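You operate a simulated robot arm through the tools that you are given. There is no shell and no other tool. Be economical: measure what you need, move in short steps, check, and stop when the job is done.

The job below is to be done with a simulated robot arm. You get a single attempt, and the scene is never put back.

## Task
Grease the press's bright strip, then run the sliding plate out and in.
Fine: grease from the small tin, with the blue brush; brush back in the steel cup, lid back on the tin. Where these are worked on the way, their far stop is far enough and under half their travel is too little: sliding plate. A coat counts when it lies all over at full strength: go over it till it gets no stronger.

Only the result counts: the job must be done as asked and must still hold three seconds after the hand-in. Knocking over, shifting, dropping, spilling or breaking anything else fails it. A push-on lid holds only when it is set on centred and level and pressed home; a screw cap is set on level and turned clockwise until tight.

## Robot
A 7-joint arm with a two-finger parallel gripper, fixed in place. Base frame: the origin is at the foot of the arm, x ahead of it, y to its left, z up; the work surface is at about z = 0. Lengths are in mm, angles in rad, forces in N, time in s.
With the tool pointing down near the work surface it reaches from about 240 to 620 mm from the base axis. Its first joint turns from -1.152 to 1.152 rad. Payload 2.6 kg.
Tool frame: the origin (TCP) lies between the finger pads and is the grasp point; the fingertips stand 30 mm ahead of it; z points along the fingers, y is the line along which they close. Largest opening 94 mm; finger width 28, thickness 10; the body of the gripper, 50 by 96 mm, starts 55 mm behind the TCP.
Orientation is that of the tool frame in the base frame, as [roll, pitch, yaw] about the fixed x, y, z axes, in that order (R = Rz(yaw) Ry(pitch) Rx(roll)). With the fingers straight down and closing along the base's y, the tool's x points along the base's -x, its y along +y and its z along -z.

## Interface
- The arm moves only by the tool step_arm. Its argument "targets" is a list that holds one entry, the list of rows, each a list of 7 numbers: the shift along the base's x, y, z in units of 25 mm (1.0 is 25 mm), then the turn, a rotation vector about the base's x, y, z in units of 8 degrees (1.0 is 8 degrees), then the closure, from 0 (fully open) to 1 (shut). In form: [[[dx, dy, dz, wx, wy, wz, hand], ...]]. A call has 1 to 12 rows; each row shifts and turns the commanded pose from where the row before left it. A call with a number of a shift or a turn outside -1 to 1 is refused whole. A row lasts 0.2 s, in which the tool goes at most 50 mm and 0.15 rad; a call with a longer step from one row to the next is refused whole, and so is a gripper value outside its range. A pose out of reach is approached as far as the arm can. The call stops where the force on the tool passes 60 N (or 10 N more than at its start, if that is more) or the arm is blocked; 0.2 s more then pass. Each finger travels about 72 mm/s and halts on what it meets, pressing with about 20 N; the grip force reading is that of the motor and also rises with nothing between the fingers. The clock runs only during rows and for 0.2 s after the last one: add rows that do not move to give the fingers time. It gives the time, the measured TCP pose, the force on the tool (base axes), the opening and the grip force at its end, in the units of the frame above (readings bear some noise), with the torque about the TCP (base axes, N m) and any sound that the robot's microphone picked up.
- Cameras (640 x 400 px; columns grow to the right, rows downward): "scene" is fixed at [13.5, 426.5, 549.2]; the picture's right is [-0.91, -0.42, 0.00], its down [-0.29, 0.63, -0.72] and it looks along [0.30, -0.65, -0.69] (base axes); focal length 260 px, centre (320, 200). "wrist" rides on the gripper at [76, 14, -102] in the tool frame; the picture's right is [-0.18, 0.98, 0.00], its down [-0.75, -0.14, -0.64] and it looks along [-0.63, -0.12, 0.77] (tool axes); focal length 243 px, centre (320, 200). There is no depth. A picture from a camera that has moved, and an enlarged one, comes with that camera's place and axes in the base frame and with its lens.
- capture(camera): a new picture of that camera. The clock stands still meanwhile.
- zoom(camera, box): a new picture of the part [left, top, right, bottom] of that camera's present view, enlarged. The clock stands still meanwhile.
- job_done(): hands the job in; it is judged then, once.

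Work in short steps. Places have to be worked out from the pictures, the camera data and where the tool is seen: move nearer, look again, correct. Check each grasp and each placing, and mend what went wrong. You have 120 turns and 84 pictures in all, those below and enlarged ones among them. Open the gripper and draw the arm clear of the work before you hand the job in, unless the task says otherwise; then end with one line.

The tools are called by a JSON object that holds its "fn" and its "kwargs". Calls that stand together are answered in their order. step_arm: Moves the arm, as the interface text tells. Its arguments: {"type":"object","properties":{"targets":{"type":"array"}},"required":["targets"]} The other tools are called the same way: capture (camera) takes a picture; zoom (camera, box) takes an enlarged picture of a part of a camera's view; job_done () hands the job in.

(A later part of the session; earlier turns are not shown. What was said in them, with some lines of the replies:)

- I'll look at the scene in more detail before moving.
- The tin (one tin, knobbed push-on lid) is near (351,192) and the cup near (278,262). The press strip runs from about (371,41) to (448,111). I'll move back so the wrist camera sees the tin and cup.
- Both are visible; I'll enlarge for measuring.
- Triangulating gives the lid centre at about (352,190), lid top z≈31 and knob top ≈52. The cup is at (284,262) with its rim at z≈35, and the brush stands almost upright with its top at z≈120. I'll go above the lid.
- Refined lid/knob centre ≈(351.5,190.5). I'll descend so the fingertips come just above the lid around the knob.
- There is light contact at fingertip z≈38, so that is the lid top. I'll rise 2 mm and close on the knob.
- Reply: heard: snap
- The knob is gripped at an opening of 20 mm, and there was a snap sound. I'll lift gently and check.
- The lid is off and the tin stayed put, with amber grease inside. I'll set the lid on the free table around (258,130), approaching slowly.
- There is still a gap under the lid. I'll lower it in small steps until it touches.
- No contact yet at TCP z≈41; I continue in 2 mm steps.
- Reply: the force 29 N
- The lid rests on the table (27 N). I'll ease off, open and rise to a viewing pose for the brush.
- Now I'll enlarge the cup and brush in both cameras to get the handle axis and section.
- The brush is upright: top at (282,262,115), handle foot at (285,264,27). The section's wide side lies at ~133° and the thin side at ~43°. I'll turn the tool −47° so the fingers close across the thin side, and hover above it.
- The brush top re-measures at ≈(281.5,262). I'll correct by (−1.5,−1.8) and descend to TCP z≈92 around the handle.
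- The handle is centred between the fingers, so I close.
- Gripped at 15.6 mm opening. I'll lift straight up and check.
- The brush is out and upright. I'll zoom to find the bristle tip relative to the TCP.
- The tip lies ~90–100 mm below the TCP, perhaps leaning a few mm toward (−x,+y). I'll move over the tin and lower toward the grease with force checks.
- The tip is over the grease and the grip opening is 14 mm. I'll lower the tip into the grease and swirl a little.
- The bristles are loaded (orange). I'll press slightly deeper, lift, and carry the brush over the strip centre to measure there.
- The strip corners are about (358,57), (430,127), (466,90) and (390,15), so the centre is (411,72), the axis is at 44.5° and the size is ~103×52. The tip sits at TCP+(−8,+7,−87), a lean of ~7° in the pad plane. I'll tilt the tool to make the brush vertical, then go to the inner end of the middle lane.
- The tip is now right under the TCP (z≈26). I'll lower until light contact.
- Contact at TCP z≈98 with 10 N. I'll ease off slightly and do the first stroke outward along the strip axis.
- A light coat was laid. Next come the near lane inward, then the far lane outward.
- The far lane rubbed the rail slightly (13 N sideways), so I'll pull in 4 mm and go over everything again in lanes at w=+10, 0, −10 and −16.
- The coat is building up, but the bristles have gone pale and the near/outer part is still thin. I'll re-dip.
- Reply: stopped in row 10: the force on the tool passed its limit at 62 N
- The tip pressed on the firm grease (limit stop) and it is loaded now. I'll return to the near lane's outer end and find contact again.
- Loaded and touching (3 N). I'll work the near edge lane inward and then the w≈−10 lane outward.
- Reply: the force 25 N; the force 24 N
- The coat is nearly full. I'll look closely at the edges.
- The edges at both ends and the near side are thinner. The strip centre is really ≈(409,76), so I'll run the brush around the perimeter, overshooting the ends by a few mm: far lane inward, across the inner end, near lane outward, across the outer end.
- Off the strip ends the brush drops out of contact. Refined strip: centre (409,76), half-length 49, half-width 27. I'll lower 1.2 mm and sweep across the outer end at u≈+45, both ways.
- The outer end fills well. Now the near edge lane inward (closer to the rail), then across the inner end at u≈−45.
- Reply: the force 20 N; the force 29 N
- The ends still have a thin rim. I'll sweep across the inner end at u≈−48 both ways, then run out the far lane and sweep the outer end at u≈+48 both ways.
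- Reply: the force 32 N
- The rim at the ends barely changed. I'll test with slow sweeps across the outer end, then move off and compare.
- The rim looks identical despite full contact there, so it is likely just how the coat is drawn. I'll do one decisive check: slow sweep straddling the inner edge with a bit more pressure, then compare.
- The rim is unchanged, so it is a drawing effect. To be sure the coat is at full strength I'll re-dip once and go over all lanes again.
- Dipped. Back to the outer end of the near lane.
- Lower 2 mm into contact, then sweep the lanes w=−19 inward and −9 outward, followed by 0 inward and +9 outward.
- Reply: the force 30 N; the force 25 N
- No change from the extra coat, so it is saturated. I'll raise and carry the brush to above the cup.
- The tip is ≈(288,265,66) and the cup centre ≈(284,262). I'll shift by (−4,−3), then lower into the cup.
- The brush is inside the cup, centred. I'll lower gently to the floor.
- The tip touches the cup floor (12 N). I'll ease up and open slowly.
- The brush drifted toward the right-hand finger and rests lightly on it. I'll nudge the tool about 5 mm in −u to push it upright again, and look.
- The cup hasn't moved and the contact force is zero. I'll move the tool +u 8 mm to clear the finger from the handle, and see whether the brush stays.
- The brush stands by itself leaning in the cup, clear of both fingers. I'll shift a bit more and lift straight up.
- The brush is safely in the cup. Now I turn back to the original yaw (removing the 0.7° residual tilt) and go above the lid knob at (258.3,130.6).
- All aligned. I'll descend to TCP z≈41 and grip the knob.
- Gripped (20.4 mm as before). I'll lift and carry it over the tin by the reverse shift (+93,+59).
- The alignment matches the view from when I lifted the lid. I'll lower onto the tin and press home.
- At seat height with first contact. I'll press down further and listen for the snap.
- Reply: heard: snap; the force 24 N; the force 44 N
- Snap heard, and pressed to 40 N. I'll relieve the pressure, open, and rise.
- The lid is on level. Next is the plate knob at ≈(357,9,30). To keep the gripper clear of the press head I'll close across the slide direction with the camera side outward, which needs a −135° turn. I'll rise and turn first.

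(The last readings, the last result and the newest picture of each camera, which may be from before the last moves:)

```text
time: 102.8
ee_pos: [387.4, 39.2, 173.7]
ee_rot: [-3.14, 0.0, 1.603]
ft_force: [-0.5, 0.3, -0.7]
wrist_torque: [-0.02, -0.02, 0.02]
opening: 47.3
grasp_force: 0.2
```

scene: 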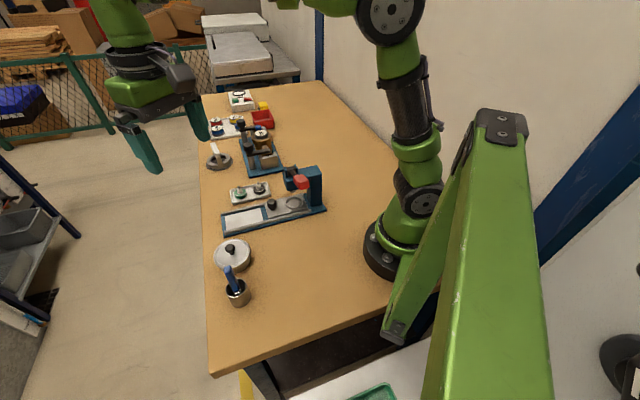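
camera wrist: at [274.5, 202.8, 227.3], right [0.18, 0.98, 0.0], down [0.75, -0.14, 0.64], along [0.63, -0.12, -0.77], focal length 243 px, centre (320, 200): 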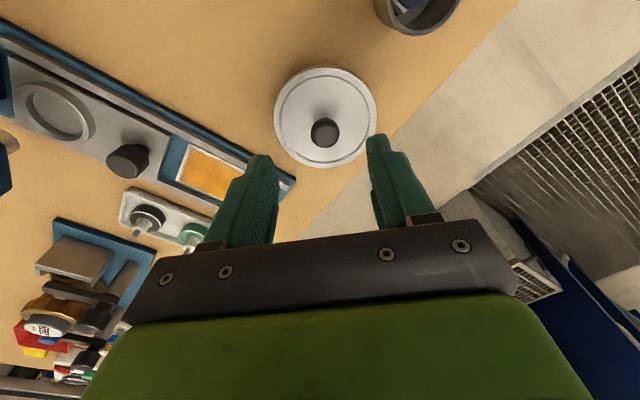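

The turn is tracking fine; I'll continue the remaining −47°.

{"fn": "step_arm", "kwargs": {"targets": [[[0, 0, 0, 0, 0, -1, 0.5], [0, 0, 0, 0, 0, -1, 0.5], [0, 0, 0, 0, 0, -1, 0.5], [0, 0, 0, 0, 0, -1, 0.5], [0, 0, 0, 0, 0, -1, 0.5], [0, 0, 0, 0, 0, -0.9, 0.5], [0, 0, 0, 0, 0, 0, 0.5], [0, 0, 0, 0, 0, 0, 0.5]]]}}

{"fn": "capture", "kwargs": {"camera": "wrist"}}

{"fn": "zoom", "kwargs": {"camera": "scene", "box": [210, 150, 330, 250]}}

```text
time: 104.6
ee_pos: [387.3, 39.7, 174.3]
ee_rot: [-3.14, 0.0, 0.781]
ft_force: [-0.2, 0.5, -0.5]
wrist_torque: [0.0, 0.0, 0.02]
opening: 47.0
grasp_force: 0.0
```

```text
18 pictures are left
camera wrist: at [450.4, 82.3, 277.3], right [0.56, -0.83, 0.0], down [-0.63, -0.43, 0.64], along [-0.53, -0.36, -0.77], focal length 243 px, centre (320, 200)
```

wrist: 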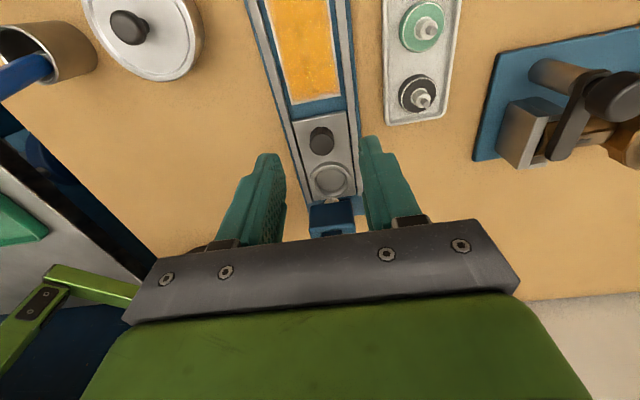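

```text
4.00 times, centred on (270, 200) of scene
camera zoom: at [13.5, 426.5, 549.2], right [-0.91, -0.42, 0.0], down [-0.29, 0.63, -0.72], along [0.3, -0.65, -0.69], focal length 1039 px, centre (520, 200)
```

zoom: 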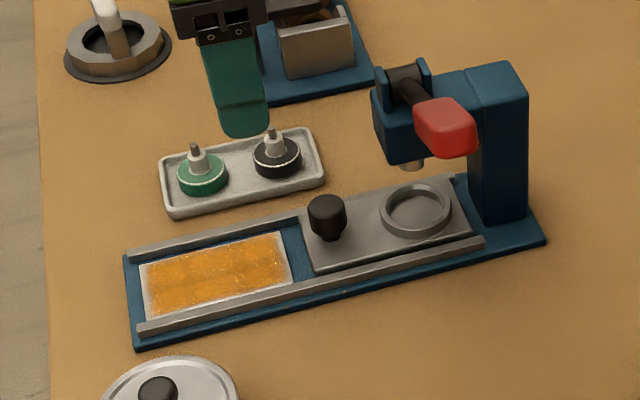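

The knob is ≈(353.6,16.3), z≈39. I'll move over it and descend partway, then check.

{"fn": "step_arm", "kwargs": {"targets": [[[-0.68, -0.47, 0, 0, 0, 0, 0.5], [-0.67, -0.47, 0, 0, 0, 0, 0.5], [0, 0, -1, 0, 0, 0, 0.5], [0, 0, -1, 0, 0, 0, 0.5], [0, 0, -1, 0, 0, 0, 0.5], [0, 0, 0, 0, 0, 0, 0.5]]]}}

{"fn": "capture", "kwargs": {"camera": "wrist"}}

{"fn": "zoom", "kwargs": {"camera": "scene", "box": [220, 140, 340, 240]}}

```text
time: 106.0
ee_pos: [352.5, 16.3, 98.7]
ee_rot: [3.141, 0.001, 0.781]
ft_force: [0.1, 0.0, 0.2]
wrist_torque: [0.01, 0.01, 0.02]
opening: 47.1
grasp_force: 0.1
```

```text
16 pictures are left
camera wrist: at [416.3, 58.6, 202.0], right [0.56, -0.83, 0.0], down [-0.63, -0.43, 0.64], along [-0.53, -0.36, -0.77], focal length 243 px, centre (320, 200)
```

wrist: 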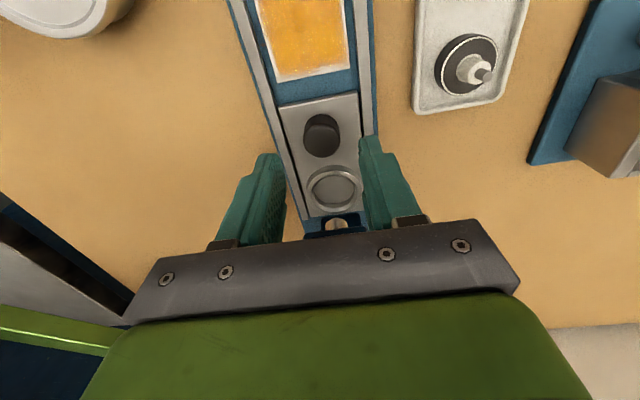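

```text
4.00 times, centred on (280, 190) of scene
camera zoom: at [13.5, 426.5, 549.2], right [-0.91, -0.42, 0.0], down [-0.29, 0.63, -0.72], along [0.3, -0.65, -0.69], focal length 1039 px, centre (480, 240)
```

zoom: 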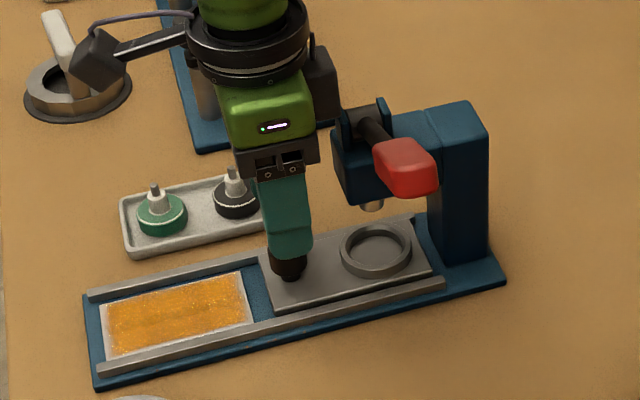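

Good alignment. I'll offset the tool 5 mm outward for clearance from the head and descend to z≈58.

{"fn": "step_arm", "kwargs": {"targets": [[[0.14, 0.14, 0, 0, 0, 0, 0.5], [0, 0, -0.6, 0, 0, 0, 0.5], [0, 0, -0.6, 0, 0, 0, 0.5], [0, 0, -0.4, 0, 0, 0, 0.5], [0, 0, 0, 0, 0, 0, 0.5]]]}}

{"fn": "capture", "kwargs": {"camera": "wrist"}}

{"fn": "zoom", "kwargs": {"camera": "scene", "box": [220, 140, 340, 240]}}

```text
time: 107.2
ee_pos: [356.4, 19.1, 61.3]
ee_rot: [-3.141, 0.002, 0.783]
ft_force: [0.2, -0.2, -0.5]
wrist_torque: [0.0, -0.03, 0.0]
opening: 46.8
grasp_force: 0.0
```

```text
14 pictures are left
camera wrist: at [419.7, 62.4, 162.4], right [0.56, -0.83, 0.0], down [-0.63, -0.43, 0.64], along [-0.53, -0.36, -0.77], focal length 243 px, centre (320, 200)
```

wrist: 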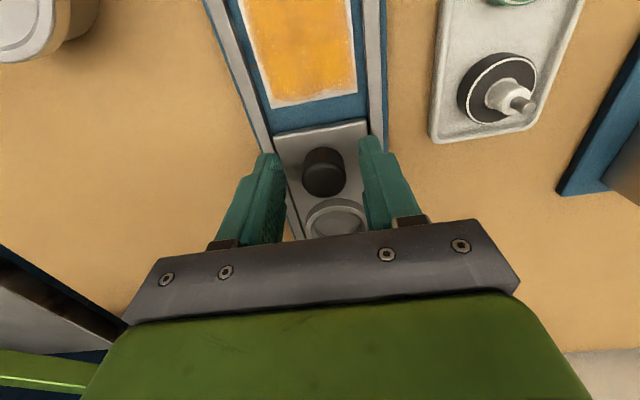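

```text
4.00 times, centred on (280, 190) of scene
camera zoom: at [13.5, 426.5, 549.2], right [-0.91, -0.42, 0.0], down [-0.29, 0.63, -0.72], along [0.3, -0.65, -0.69], focal length 1039 px, centre (480, 240)
```

zoom: 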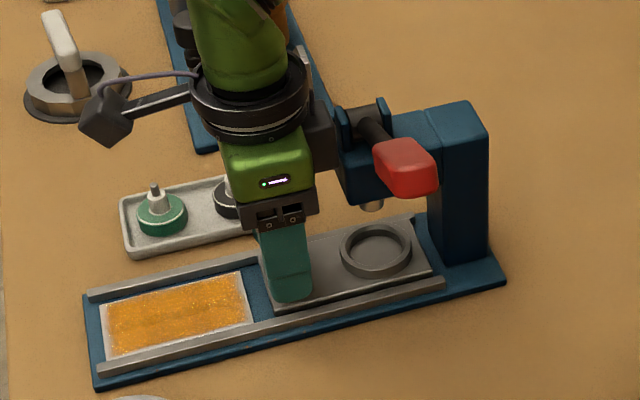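

The knob is between the fingers. I close.

{"fn": "step_arm", "kwargs": {"targets": [[[0, 0, 0, 0, 0, 0, 0.7], [0, 0, 0, 0, 0, 0, 0.9], [0, 0, 0, 0, 0, 0, 0.9], [0, 0, 0, 0, 0, 0, 0.9], [0, 0, 0, 0, 0, 0, 0.9]]]}}

```text
time: 108.4
ee_pos: [357.6, 18.4, 60.0]
ee_rot: [3.14, 0.0, 0.781]
ft_force: [14.4, -12.3, -10.1]
wrist_torque: [-0.29, -0.37, 0.03]
opening: 25.1
grasp_force: 45.0
```

Gripped at 25 mm but off-centre (19 N sideways toward +w). I'll relieve by moving 3 mm in +w.

{"fn": "step_arm", "kwargs": {"targets": [[[0.08, -0.08, -0.03, 0, 0, 0, 0.9], [0, 0, 0, 0, 0, 0, 0.9]]]}}

```text
time: 109.0
ee_pos: [358.1, 19.3, 59.4]
ee_rot: [-3.138, -0.003, 0.782]
ft_force: [-4.5, 1.6, 30.3]
wrist_torque: [-0.45, 0.7, 0.08]
opening: 25.4
grasp_force: 45.2
```

Centred now; ease 0.75 mm up and start sliding outward along u.

{"fn": "step_arm", "kwargs": {"targets": [[[0, 0, 0.04, 0, 0, 0, 0.9], [0.2, 0.2, 0, 0, 0, 0, 0.9], [0.3, 0.297, 0, 0, 0, 0, 0.9], [0.3, 0.297, 0, 0, 0, 0, 0.9], [0, 0, 0, 0, 0, 0, 0.9]]]}}

{"fn": "zoom", "kwargs": {"camera": "scene", "box": [220, 140, 340, 240]}}

```text
time: 110.2
ee_pos: [377.2, 38.2, 59.8]
ee_rot: [-3.139, 0.001, 0.783]
ft_force: [-9.4, 10.1, 21.2]
wrist_torque: [0.33, 0.21, -0.15]
opening: 25.2
grasp_force: 44.8
```

```text
4.00 times, centred on (280, 190) of scene
camera zoom: at [13.4, 426.5, 549.2], right [-0.91, -0.42, 0.0], down [-0.29, 0.63, -0.72], along [0.3, -0.65, -0.69], focal length 1039 px, centre (480, 240)
```

zoom: 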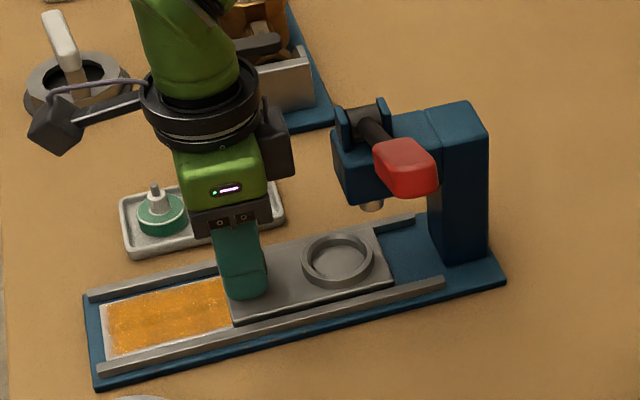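

The plate slides. I'll correct 1.5 mm toward −w, up a touch, and continue outward.

{"fn": "step_arm", "kwargs": {"targets": [[[-0.05, 0.05, 0.03, 0, 0, 0, 0.9], [0.3, 0.3, 0, 0, 0, 0, 0.9], [0.4, 0.4, 0, 0, 0, 0, 0.9], [0.4, 0.4, 0, 0, 0, 0, 0.9], [0, 0, 0, 0, 0, 0, 0.9]]]}}

```text
time: 111.4
ee_pos: [403.8, 65.1, 59.5]
ee_rot: [-3.141, 0.004, 0.782]
ft_force: [0.1, -0.7, -10.5]
wrist_torque: [0.07, -0.06, 0.07]
opening: 25.3
grasp_force: 45.2
```

Moving freely (65 mm so far). I'll continue toward the far stop.

{"fn": "step_arm", "kwargs": {"targets": [[[0.4, 0.4, -0.02, 0, 0, 0, 0.9], [0.4, 0.4, 0, 0, 0, 0, 0.9], [0.4, 0.4, 0, 0, 0, 0, 0.9], [0.2, 0.2, 0, 0, 0, 0, 0.9], [0, 0, 0, 0, 0, 0, 0.9]]]}}

{"fn": "zoom", "kwargs": {"camera": "scene", "box": [200, 140, 320, 240]}}

```text
time: 112.6
ee_pos: [439.8, 100.2, 62.0]
ee_rot: [3.14, -0.001, 0.783]
ft_force: [0.4, -0.3, 0.3]
wrist_torque: [-0.01, 0.01, -0.01]
opening: 9.4
grasp_force: 0.0
```

```text
4.00 times, centred on (260, 190) of scene
camera zoom: at [13.5, 426.5, 549.2], right [-0.91, -0.42, 0.0], down [-0.29, 0.63, -0.72], along [0.3, -0.65, -0.69], focal length 1039 px, centre (560, 240)
```

zoom: 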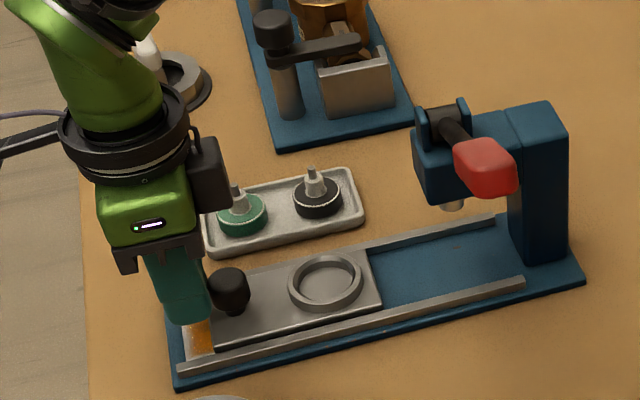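

The fingers slipped off the knob, with the plate about 94 mm out—possibly at its stop. To make sure, I'll go behind the knob with closed fingers and push outward until it blocks.

{"fn": "step_arm", "kwargs": {"targets": [[[0, 0, 0.9, 0, 0, 0, 1], [0, 0, 0.9, 0, 0, 0, 1], [-0.8, -0.8, 0, 0, 0, 0, 1], [-0.85, -0.83, 0, 0, 0, 0, 1], [0, 0, -0.9, 0, 0, 0, 1], [0, 0, -0.75, 0, 0, 0, 1], [0, 0, 0, 0, 0, 0, 1]]]}}

{"fn": "capture", "kwargs": {"camera": "wrist"}}

```text
time: 114.2
ee_pos: [397.9, 60.0, 64.6]
ee_rot: [-3.14, 0.003, 0.78]
ft_force: [0.5, 0.6, -0.3]
wrist_torque: [0.01, 0.02, 0.0]
opening: 0.0
grasp_force: 20.4
```

```text
10 pictures are left
camera wrist: at [461.6, 103.5, 166.1], right [0.56, -0.83, 0.0], down [-0.63, -0.43, 0.64], along [-0.53, -0.36, -0.77], focal length 243 px, centre (320, 200)
```

wrist: 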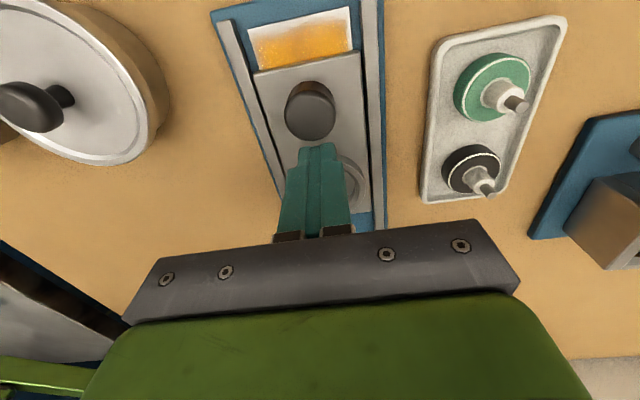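

The fingers are just behind the knob; I'll shift 4 mm to −w and push outward slowly.

{"fn": "step_arm", "kwargs": {"targets": [[[-0.12, 0.12, -0.06, 0, 0, 0, 1], [0.12, 0.12, 0, 0, 0, 0, 1], [0.12, 0.12, 0, 0, 0, 0, 1], [0.12, 0.12, 0, 0, 0, 0, 1], [0.12, 0.12, 0, 0, 0, 0, 1], [0, 0, 0, 0, 0, 0, 1]]]}}

```text
time: 115.3
ee_pos: [399.6, 67.3, 59.5]
ee_rot: [-3.133, 0.02, 0.77]
ft_force: [-1.1, -1.4, 0.7]
wrist_torque: [-0.02, 0.05, 0.01]
opening: 0.0
grasp_force: 19.7
stopped in row 5: the force on the tool passed its limit at 66 N (the readings are from after the stop); the commanded pose is now the measured one
```

Blocked at 66 N without noticeable travel. I'll check the plate's position.

{"fn": "zoom", "kwargs": {"camera": "scene", "box": [200, 140, 320, 240]}}

```text
4.00 times, centred on (260, 190) of scene
camera zoom: at [13.5, 426.5, 549.2], right [-0.91, -0.42, 0.0], down [-0.29, 0.63, -0.72], along [0.3, -0.65, -0.69], focal length 1039 px, centre (560, 240)
```

zoom: 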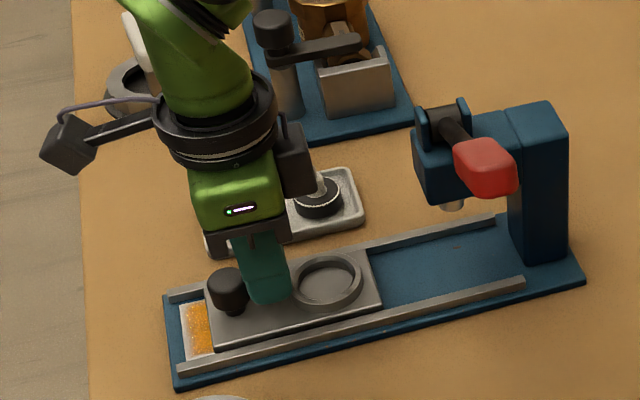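

The plate is at its far stop. Now I go over to the outer side of the knob to push it back in.

{"fn": "step_arm", "kwargs": {"targets": [[[-0.08, -0.08, 0.3, 0, 0, 0, 1], [0, 0, 0.8, 0, 0, 0, 1], [0, 0, 0.6, 0, 0, 0, 1], [0.65, 0.64, 0, 0, 0, 0, 1], [0.65, 0.64, 0, 0, 0, 0, 1], [0.6, 0.59, 0, 0, 0, 0, 1], [0, 0, -0.8, 0, 0, 0, 1], [0, 0, -0.8, 0, 0, 0, 1], [0, 0, 0, 0, 0, 0, 1]]]}}

{"fn": "zoom", "kwargs": {"camera": "scene", "box": [200, 140, 320, 240]}}

```text
time: 117.3
ee_pos: [444.8, 111.1, 62.2]
ee_rot: [-3.132, 0.02, 0.771]
ft_force: [-0.5, 0.4, 0.1]
wrist_torque: [-0.04, -0.02, 0.0]
opening: 0.2
grasp_force: 19.6
```

```text
4.00 times, centred on (260, 190) of scene
camera zoom: at [13.5, 426.5, 549.2], right [-0.91, -0.42, 0.0], down [-0.29, 0.63, -0.72], along [0.3, -0.65, -0.69], focal length 1039 px, centre (560, 240)
```

zoom: 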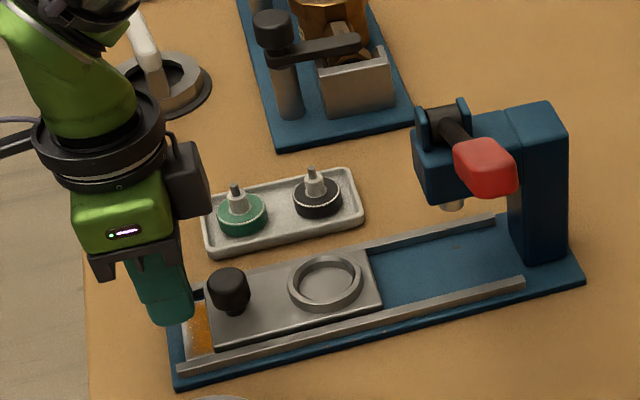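

Positioned outside the knob. Push inward in a straight line, first about 80 mm.

{"fn": "step_arm", "kwargs": {"targets": [[[-0.2, -0.2, 0, 0, 0, 0, 1], [-0.3, -0.3, 0, 0, 0, 0, 1], [-0.4, -0.395, 0, 0, 0, 0, 1], [-0.4, -0.395, 0, 0, 0, 0, 1], [-0.4, -0.395, 0, 0, 0, 0, 1], [-0.4, -0.395, 0, 0, 0, 0, 1], [0, 0, 0, 0, 0, 0, 1]]]}}

{"fn": "zoom", "kwargs": {"camera": "scene", "box": [200, 140, 320, 240]}}

```text
time: 118.9
ee_pos: [392.4, 58.2, 62.0]
ee_rot: [-3.133, 0.019, 0.774]
ft_force: [0.5, 0.6, -0.2]
wrist_torque: [-0.01, 0.01, 0.0]
opening: 0.0
grasp_force: 19.9
```

```text
4.00 times, centred on (260, 190) of scene
camera zoom: at [13.5, 426.5, 549.2], right [-0.91, -0.42, 0.0], down [-0.29, 0.63, -0.72], along [0.3, -0.65, -0.69], focal length 1039 px, centre (560, 240)
```

zoom: 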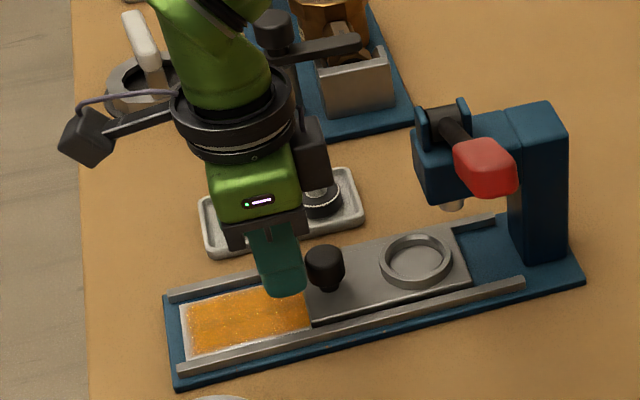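

The plate is coming in and the coat is intact. I'll continue inward slowly until it blocks.

{"fn": "step_arm", "kwargs": {"targets": [[[-0.25, -0.247, 0, 0, 0, 0, 1], [-0.2, -0.198, 0, 0, 0, 0, 1], [-0.2, -0.198, 0, 0, 0, 0, 1], [-0.15, -0.148, 0, 0, 0, 0, 1], [-0.15, -0.148, 0, 0, 0, 0, 1], [-0.15, -0.148, 0, 0, 0, 0, 1], [-0.15, -0.148, 0, 0, 0, 0, 1], [-0.15, -0.148, 0, 0, 0, 0, 1], [0, 0, 0, 0, 0, 0, 1]]]}}

{"fn": "zoom", "kwargs": {"camera": "scene", "box": [200, 140, 320, 240]}}

```text
time: 120.5
ee_pos: [367.4, 38.2, 66.0]
ee_rot: [-3.138, -0.001, 0.783]
ft_force: [1.8, 1.7, 0.6]
wrist_torque: [0.03, -0.07, -0.01]
opening: 0.1
grasp_force: 19.6
stopped in row 7: the force on the tool passed its limit at 66 N (the readings are from after the stop); the commanded pose is now the measured one
```

```text
4.00 times, centred on (260, 190) of scene
camera zoom: at [13.5, 426.5, 549.2], right [-0.91, -0.42, 0.0], down [-0.29, 0.63, -0.72], along [0.3, -0.65, -0.69], focal length 1039 px, centre (560, 240)
```

zoom: 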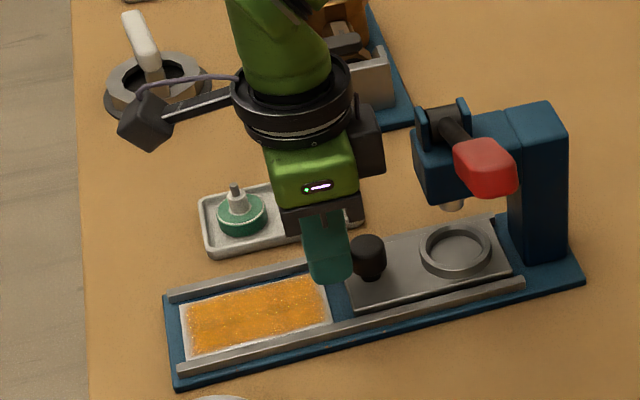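

The plate is blocked at its original in position and the coat is intact. I'll back off, rise, open the gripper and draw clear.

{"fn": "step_arm", "kwargs": {"targets": [[[0.2, 0.2, 0.1, 0, 0, 0, 1], [0, 0, 1, 0, 0, 0, 1], [0, 0, 1, 0, 0, 0, 0.8], [0, 0, 1, 0, 0, 0, 0.5], [0, 0, 1, 0, 0, 0, 0.2], [0, 0, 1, 0, 0, 0, 0], [0.4, -0.3, 1, 0, 0, 0, 0], [0.4, -0.3, 1, 0, 0, 0, 0], [0, 0, 0, 0, 0, 0, 0], [0, 0, 0, 0, 0, 0, 0]]]}}

{"fn": "capture", "kwargs": {"camera": "scene"}}

{"fn": "zoom", "kwargs": {"camera": "scene", "box": [205, 180, 325, 310]}}

```text
time: 122.7
ee_pos: [393.5, 28.3, 241.8]
ee_rot: [-3.137, -0.002, 0.781]
ft_force: [-0.4, 0.3, -0.4]
wrist_torque: [0.03, -0.02, 0.02]
opening: 94.3
grasp_force: 0.1
```

```text
5 pictures are left
```

scene: 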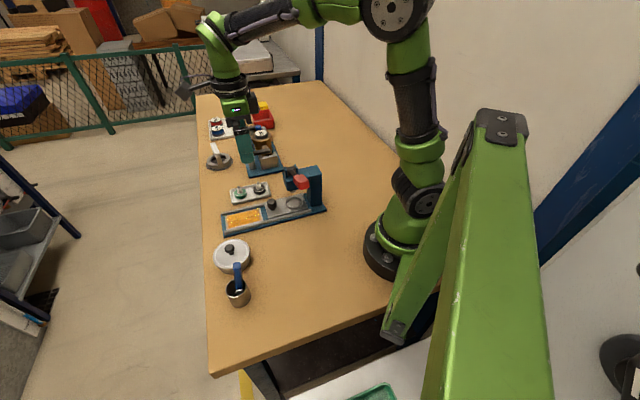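

```text
3.08 times, centred on (265, 245) of scene
camera zoom: at [13.5, 426.5, 549.2], right [-0.91, -0.42, 0.0], down [-0.29, 0.63, -0.72], along [0.3, -0.65, -0.69], focal length 799 px, centre (489, 62)
```

zoom: 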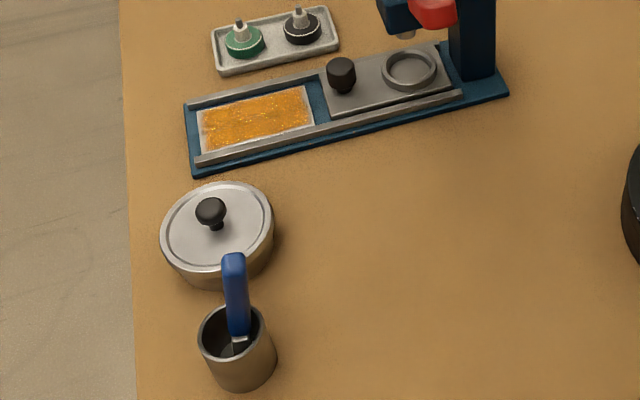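

Everything is in place. One last close look at the coat before handing in.

{"fn": "zoom", "kwargs": {"camera": "scene", "box": [222, 200, 272, 235]}}

```text
11.43 times, centred on (247, 218) of scene
camera zoom: at [13.5, 426.5, 549.2], right [-0.91, -0.42, 0.0], down [-0.29, 0.63, -0.72], along [0.3, -0.65, -0.69], focal length 2969 px, centre (1154, 0)
```

zoom: 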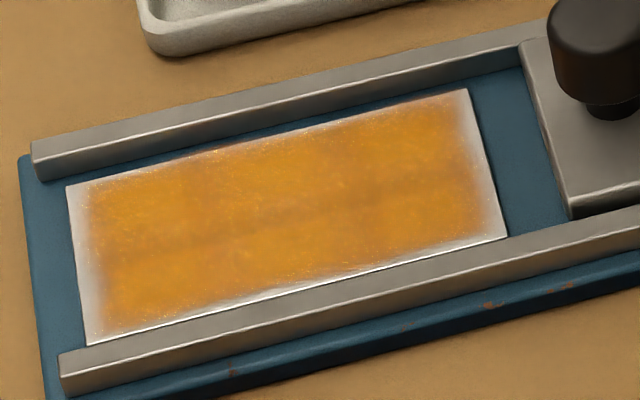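

The coat is full and unchanged, the plate is in, the lid is on, the brush is in the cup, and the arm is clear with the gripper open.

{"fn": "job_done", "kwargs": {}}

```text
The job is handed in.
```

The bright strip is greased until it got no stronger, though a thin paler rim stayed along its edges that further brushing did not change; I took it for how the coat is drawn. The sliding plate went out to its far stop and back in, the blue brush is in the steel cup, and the lid is pressed home on the tin.
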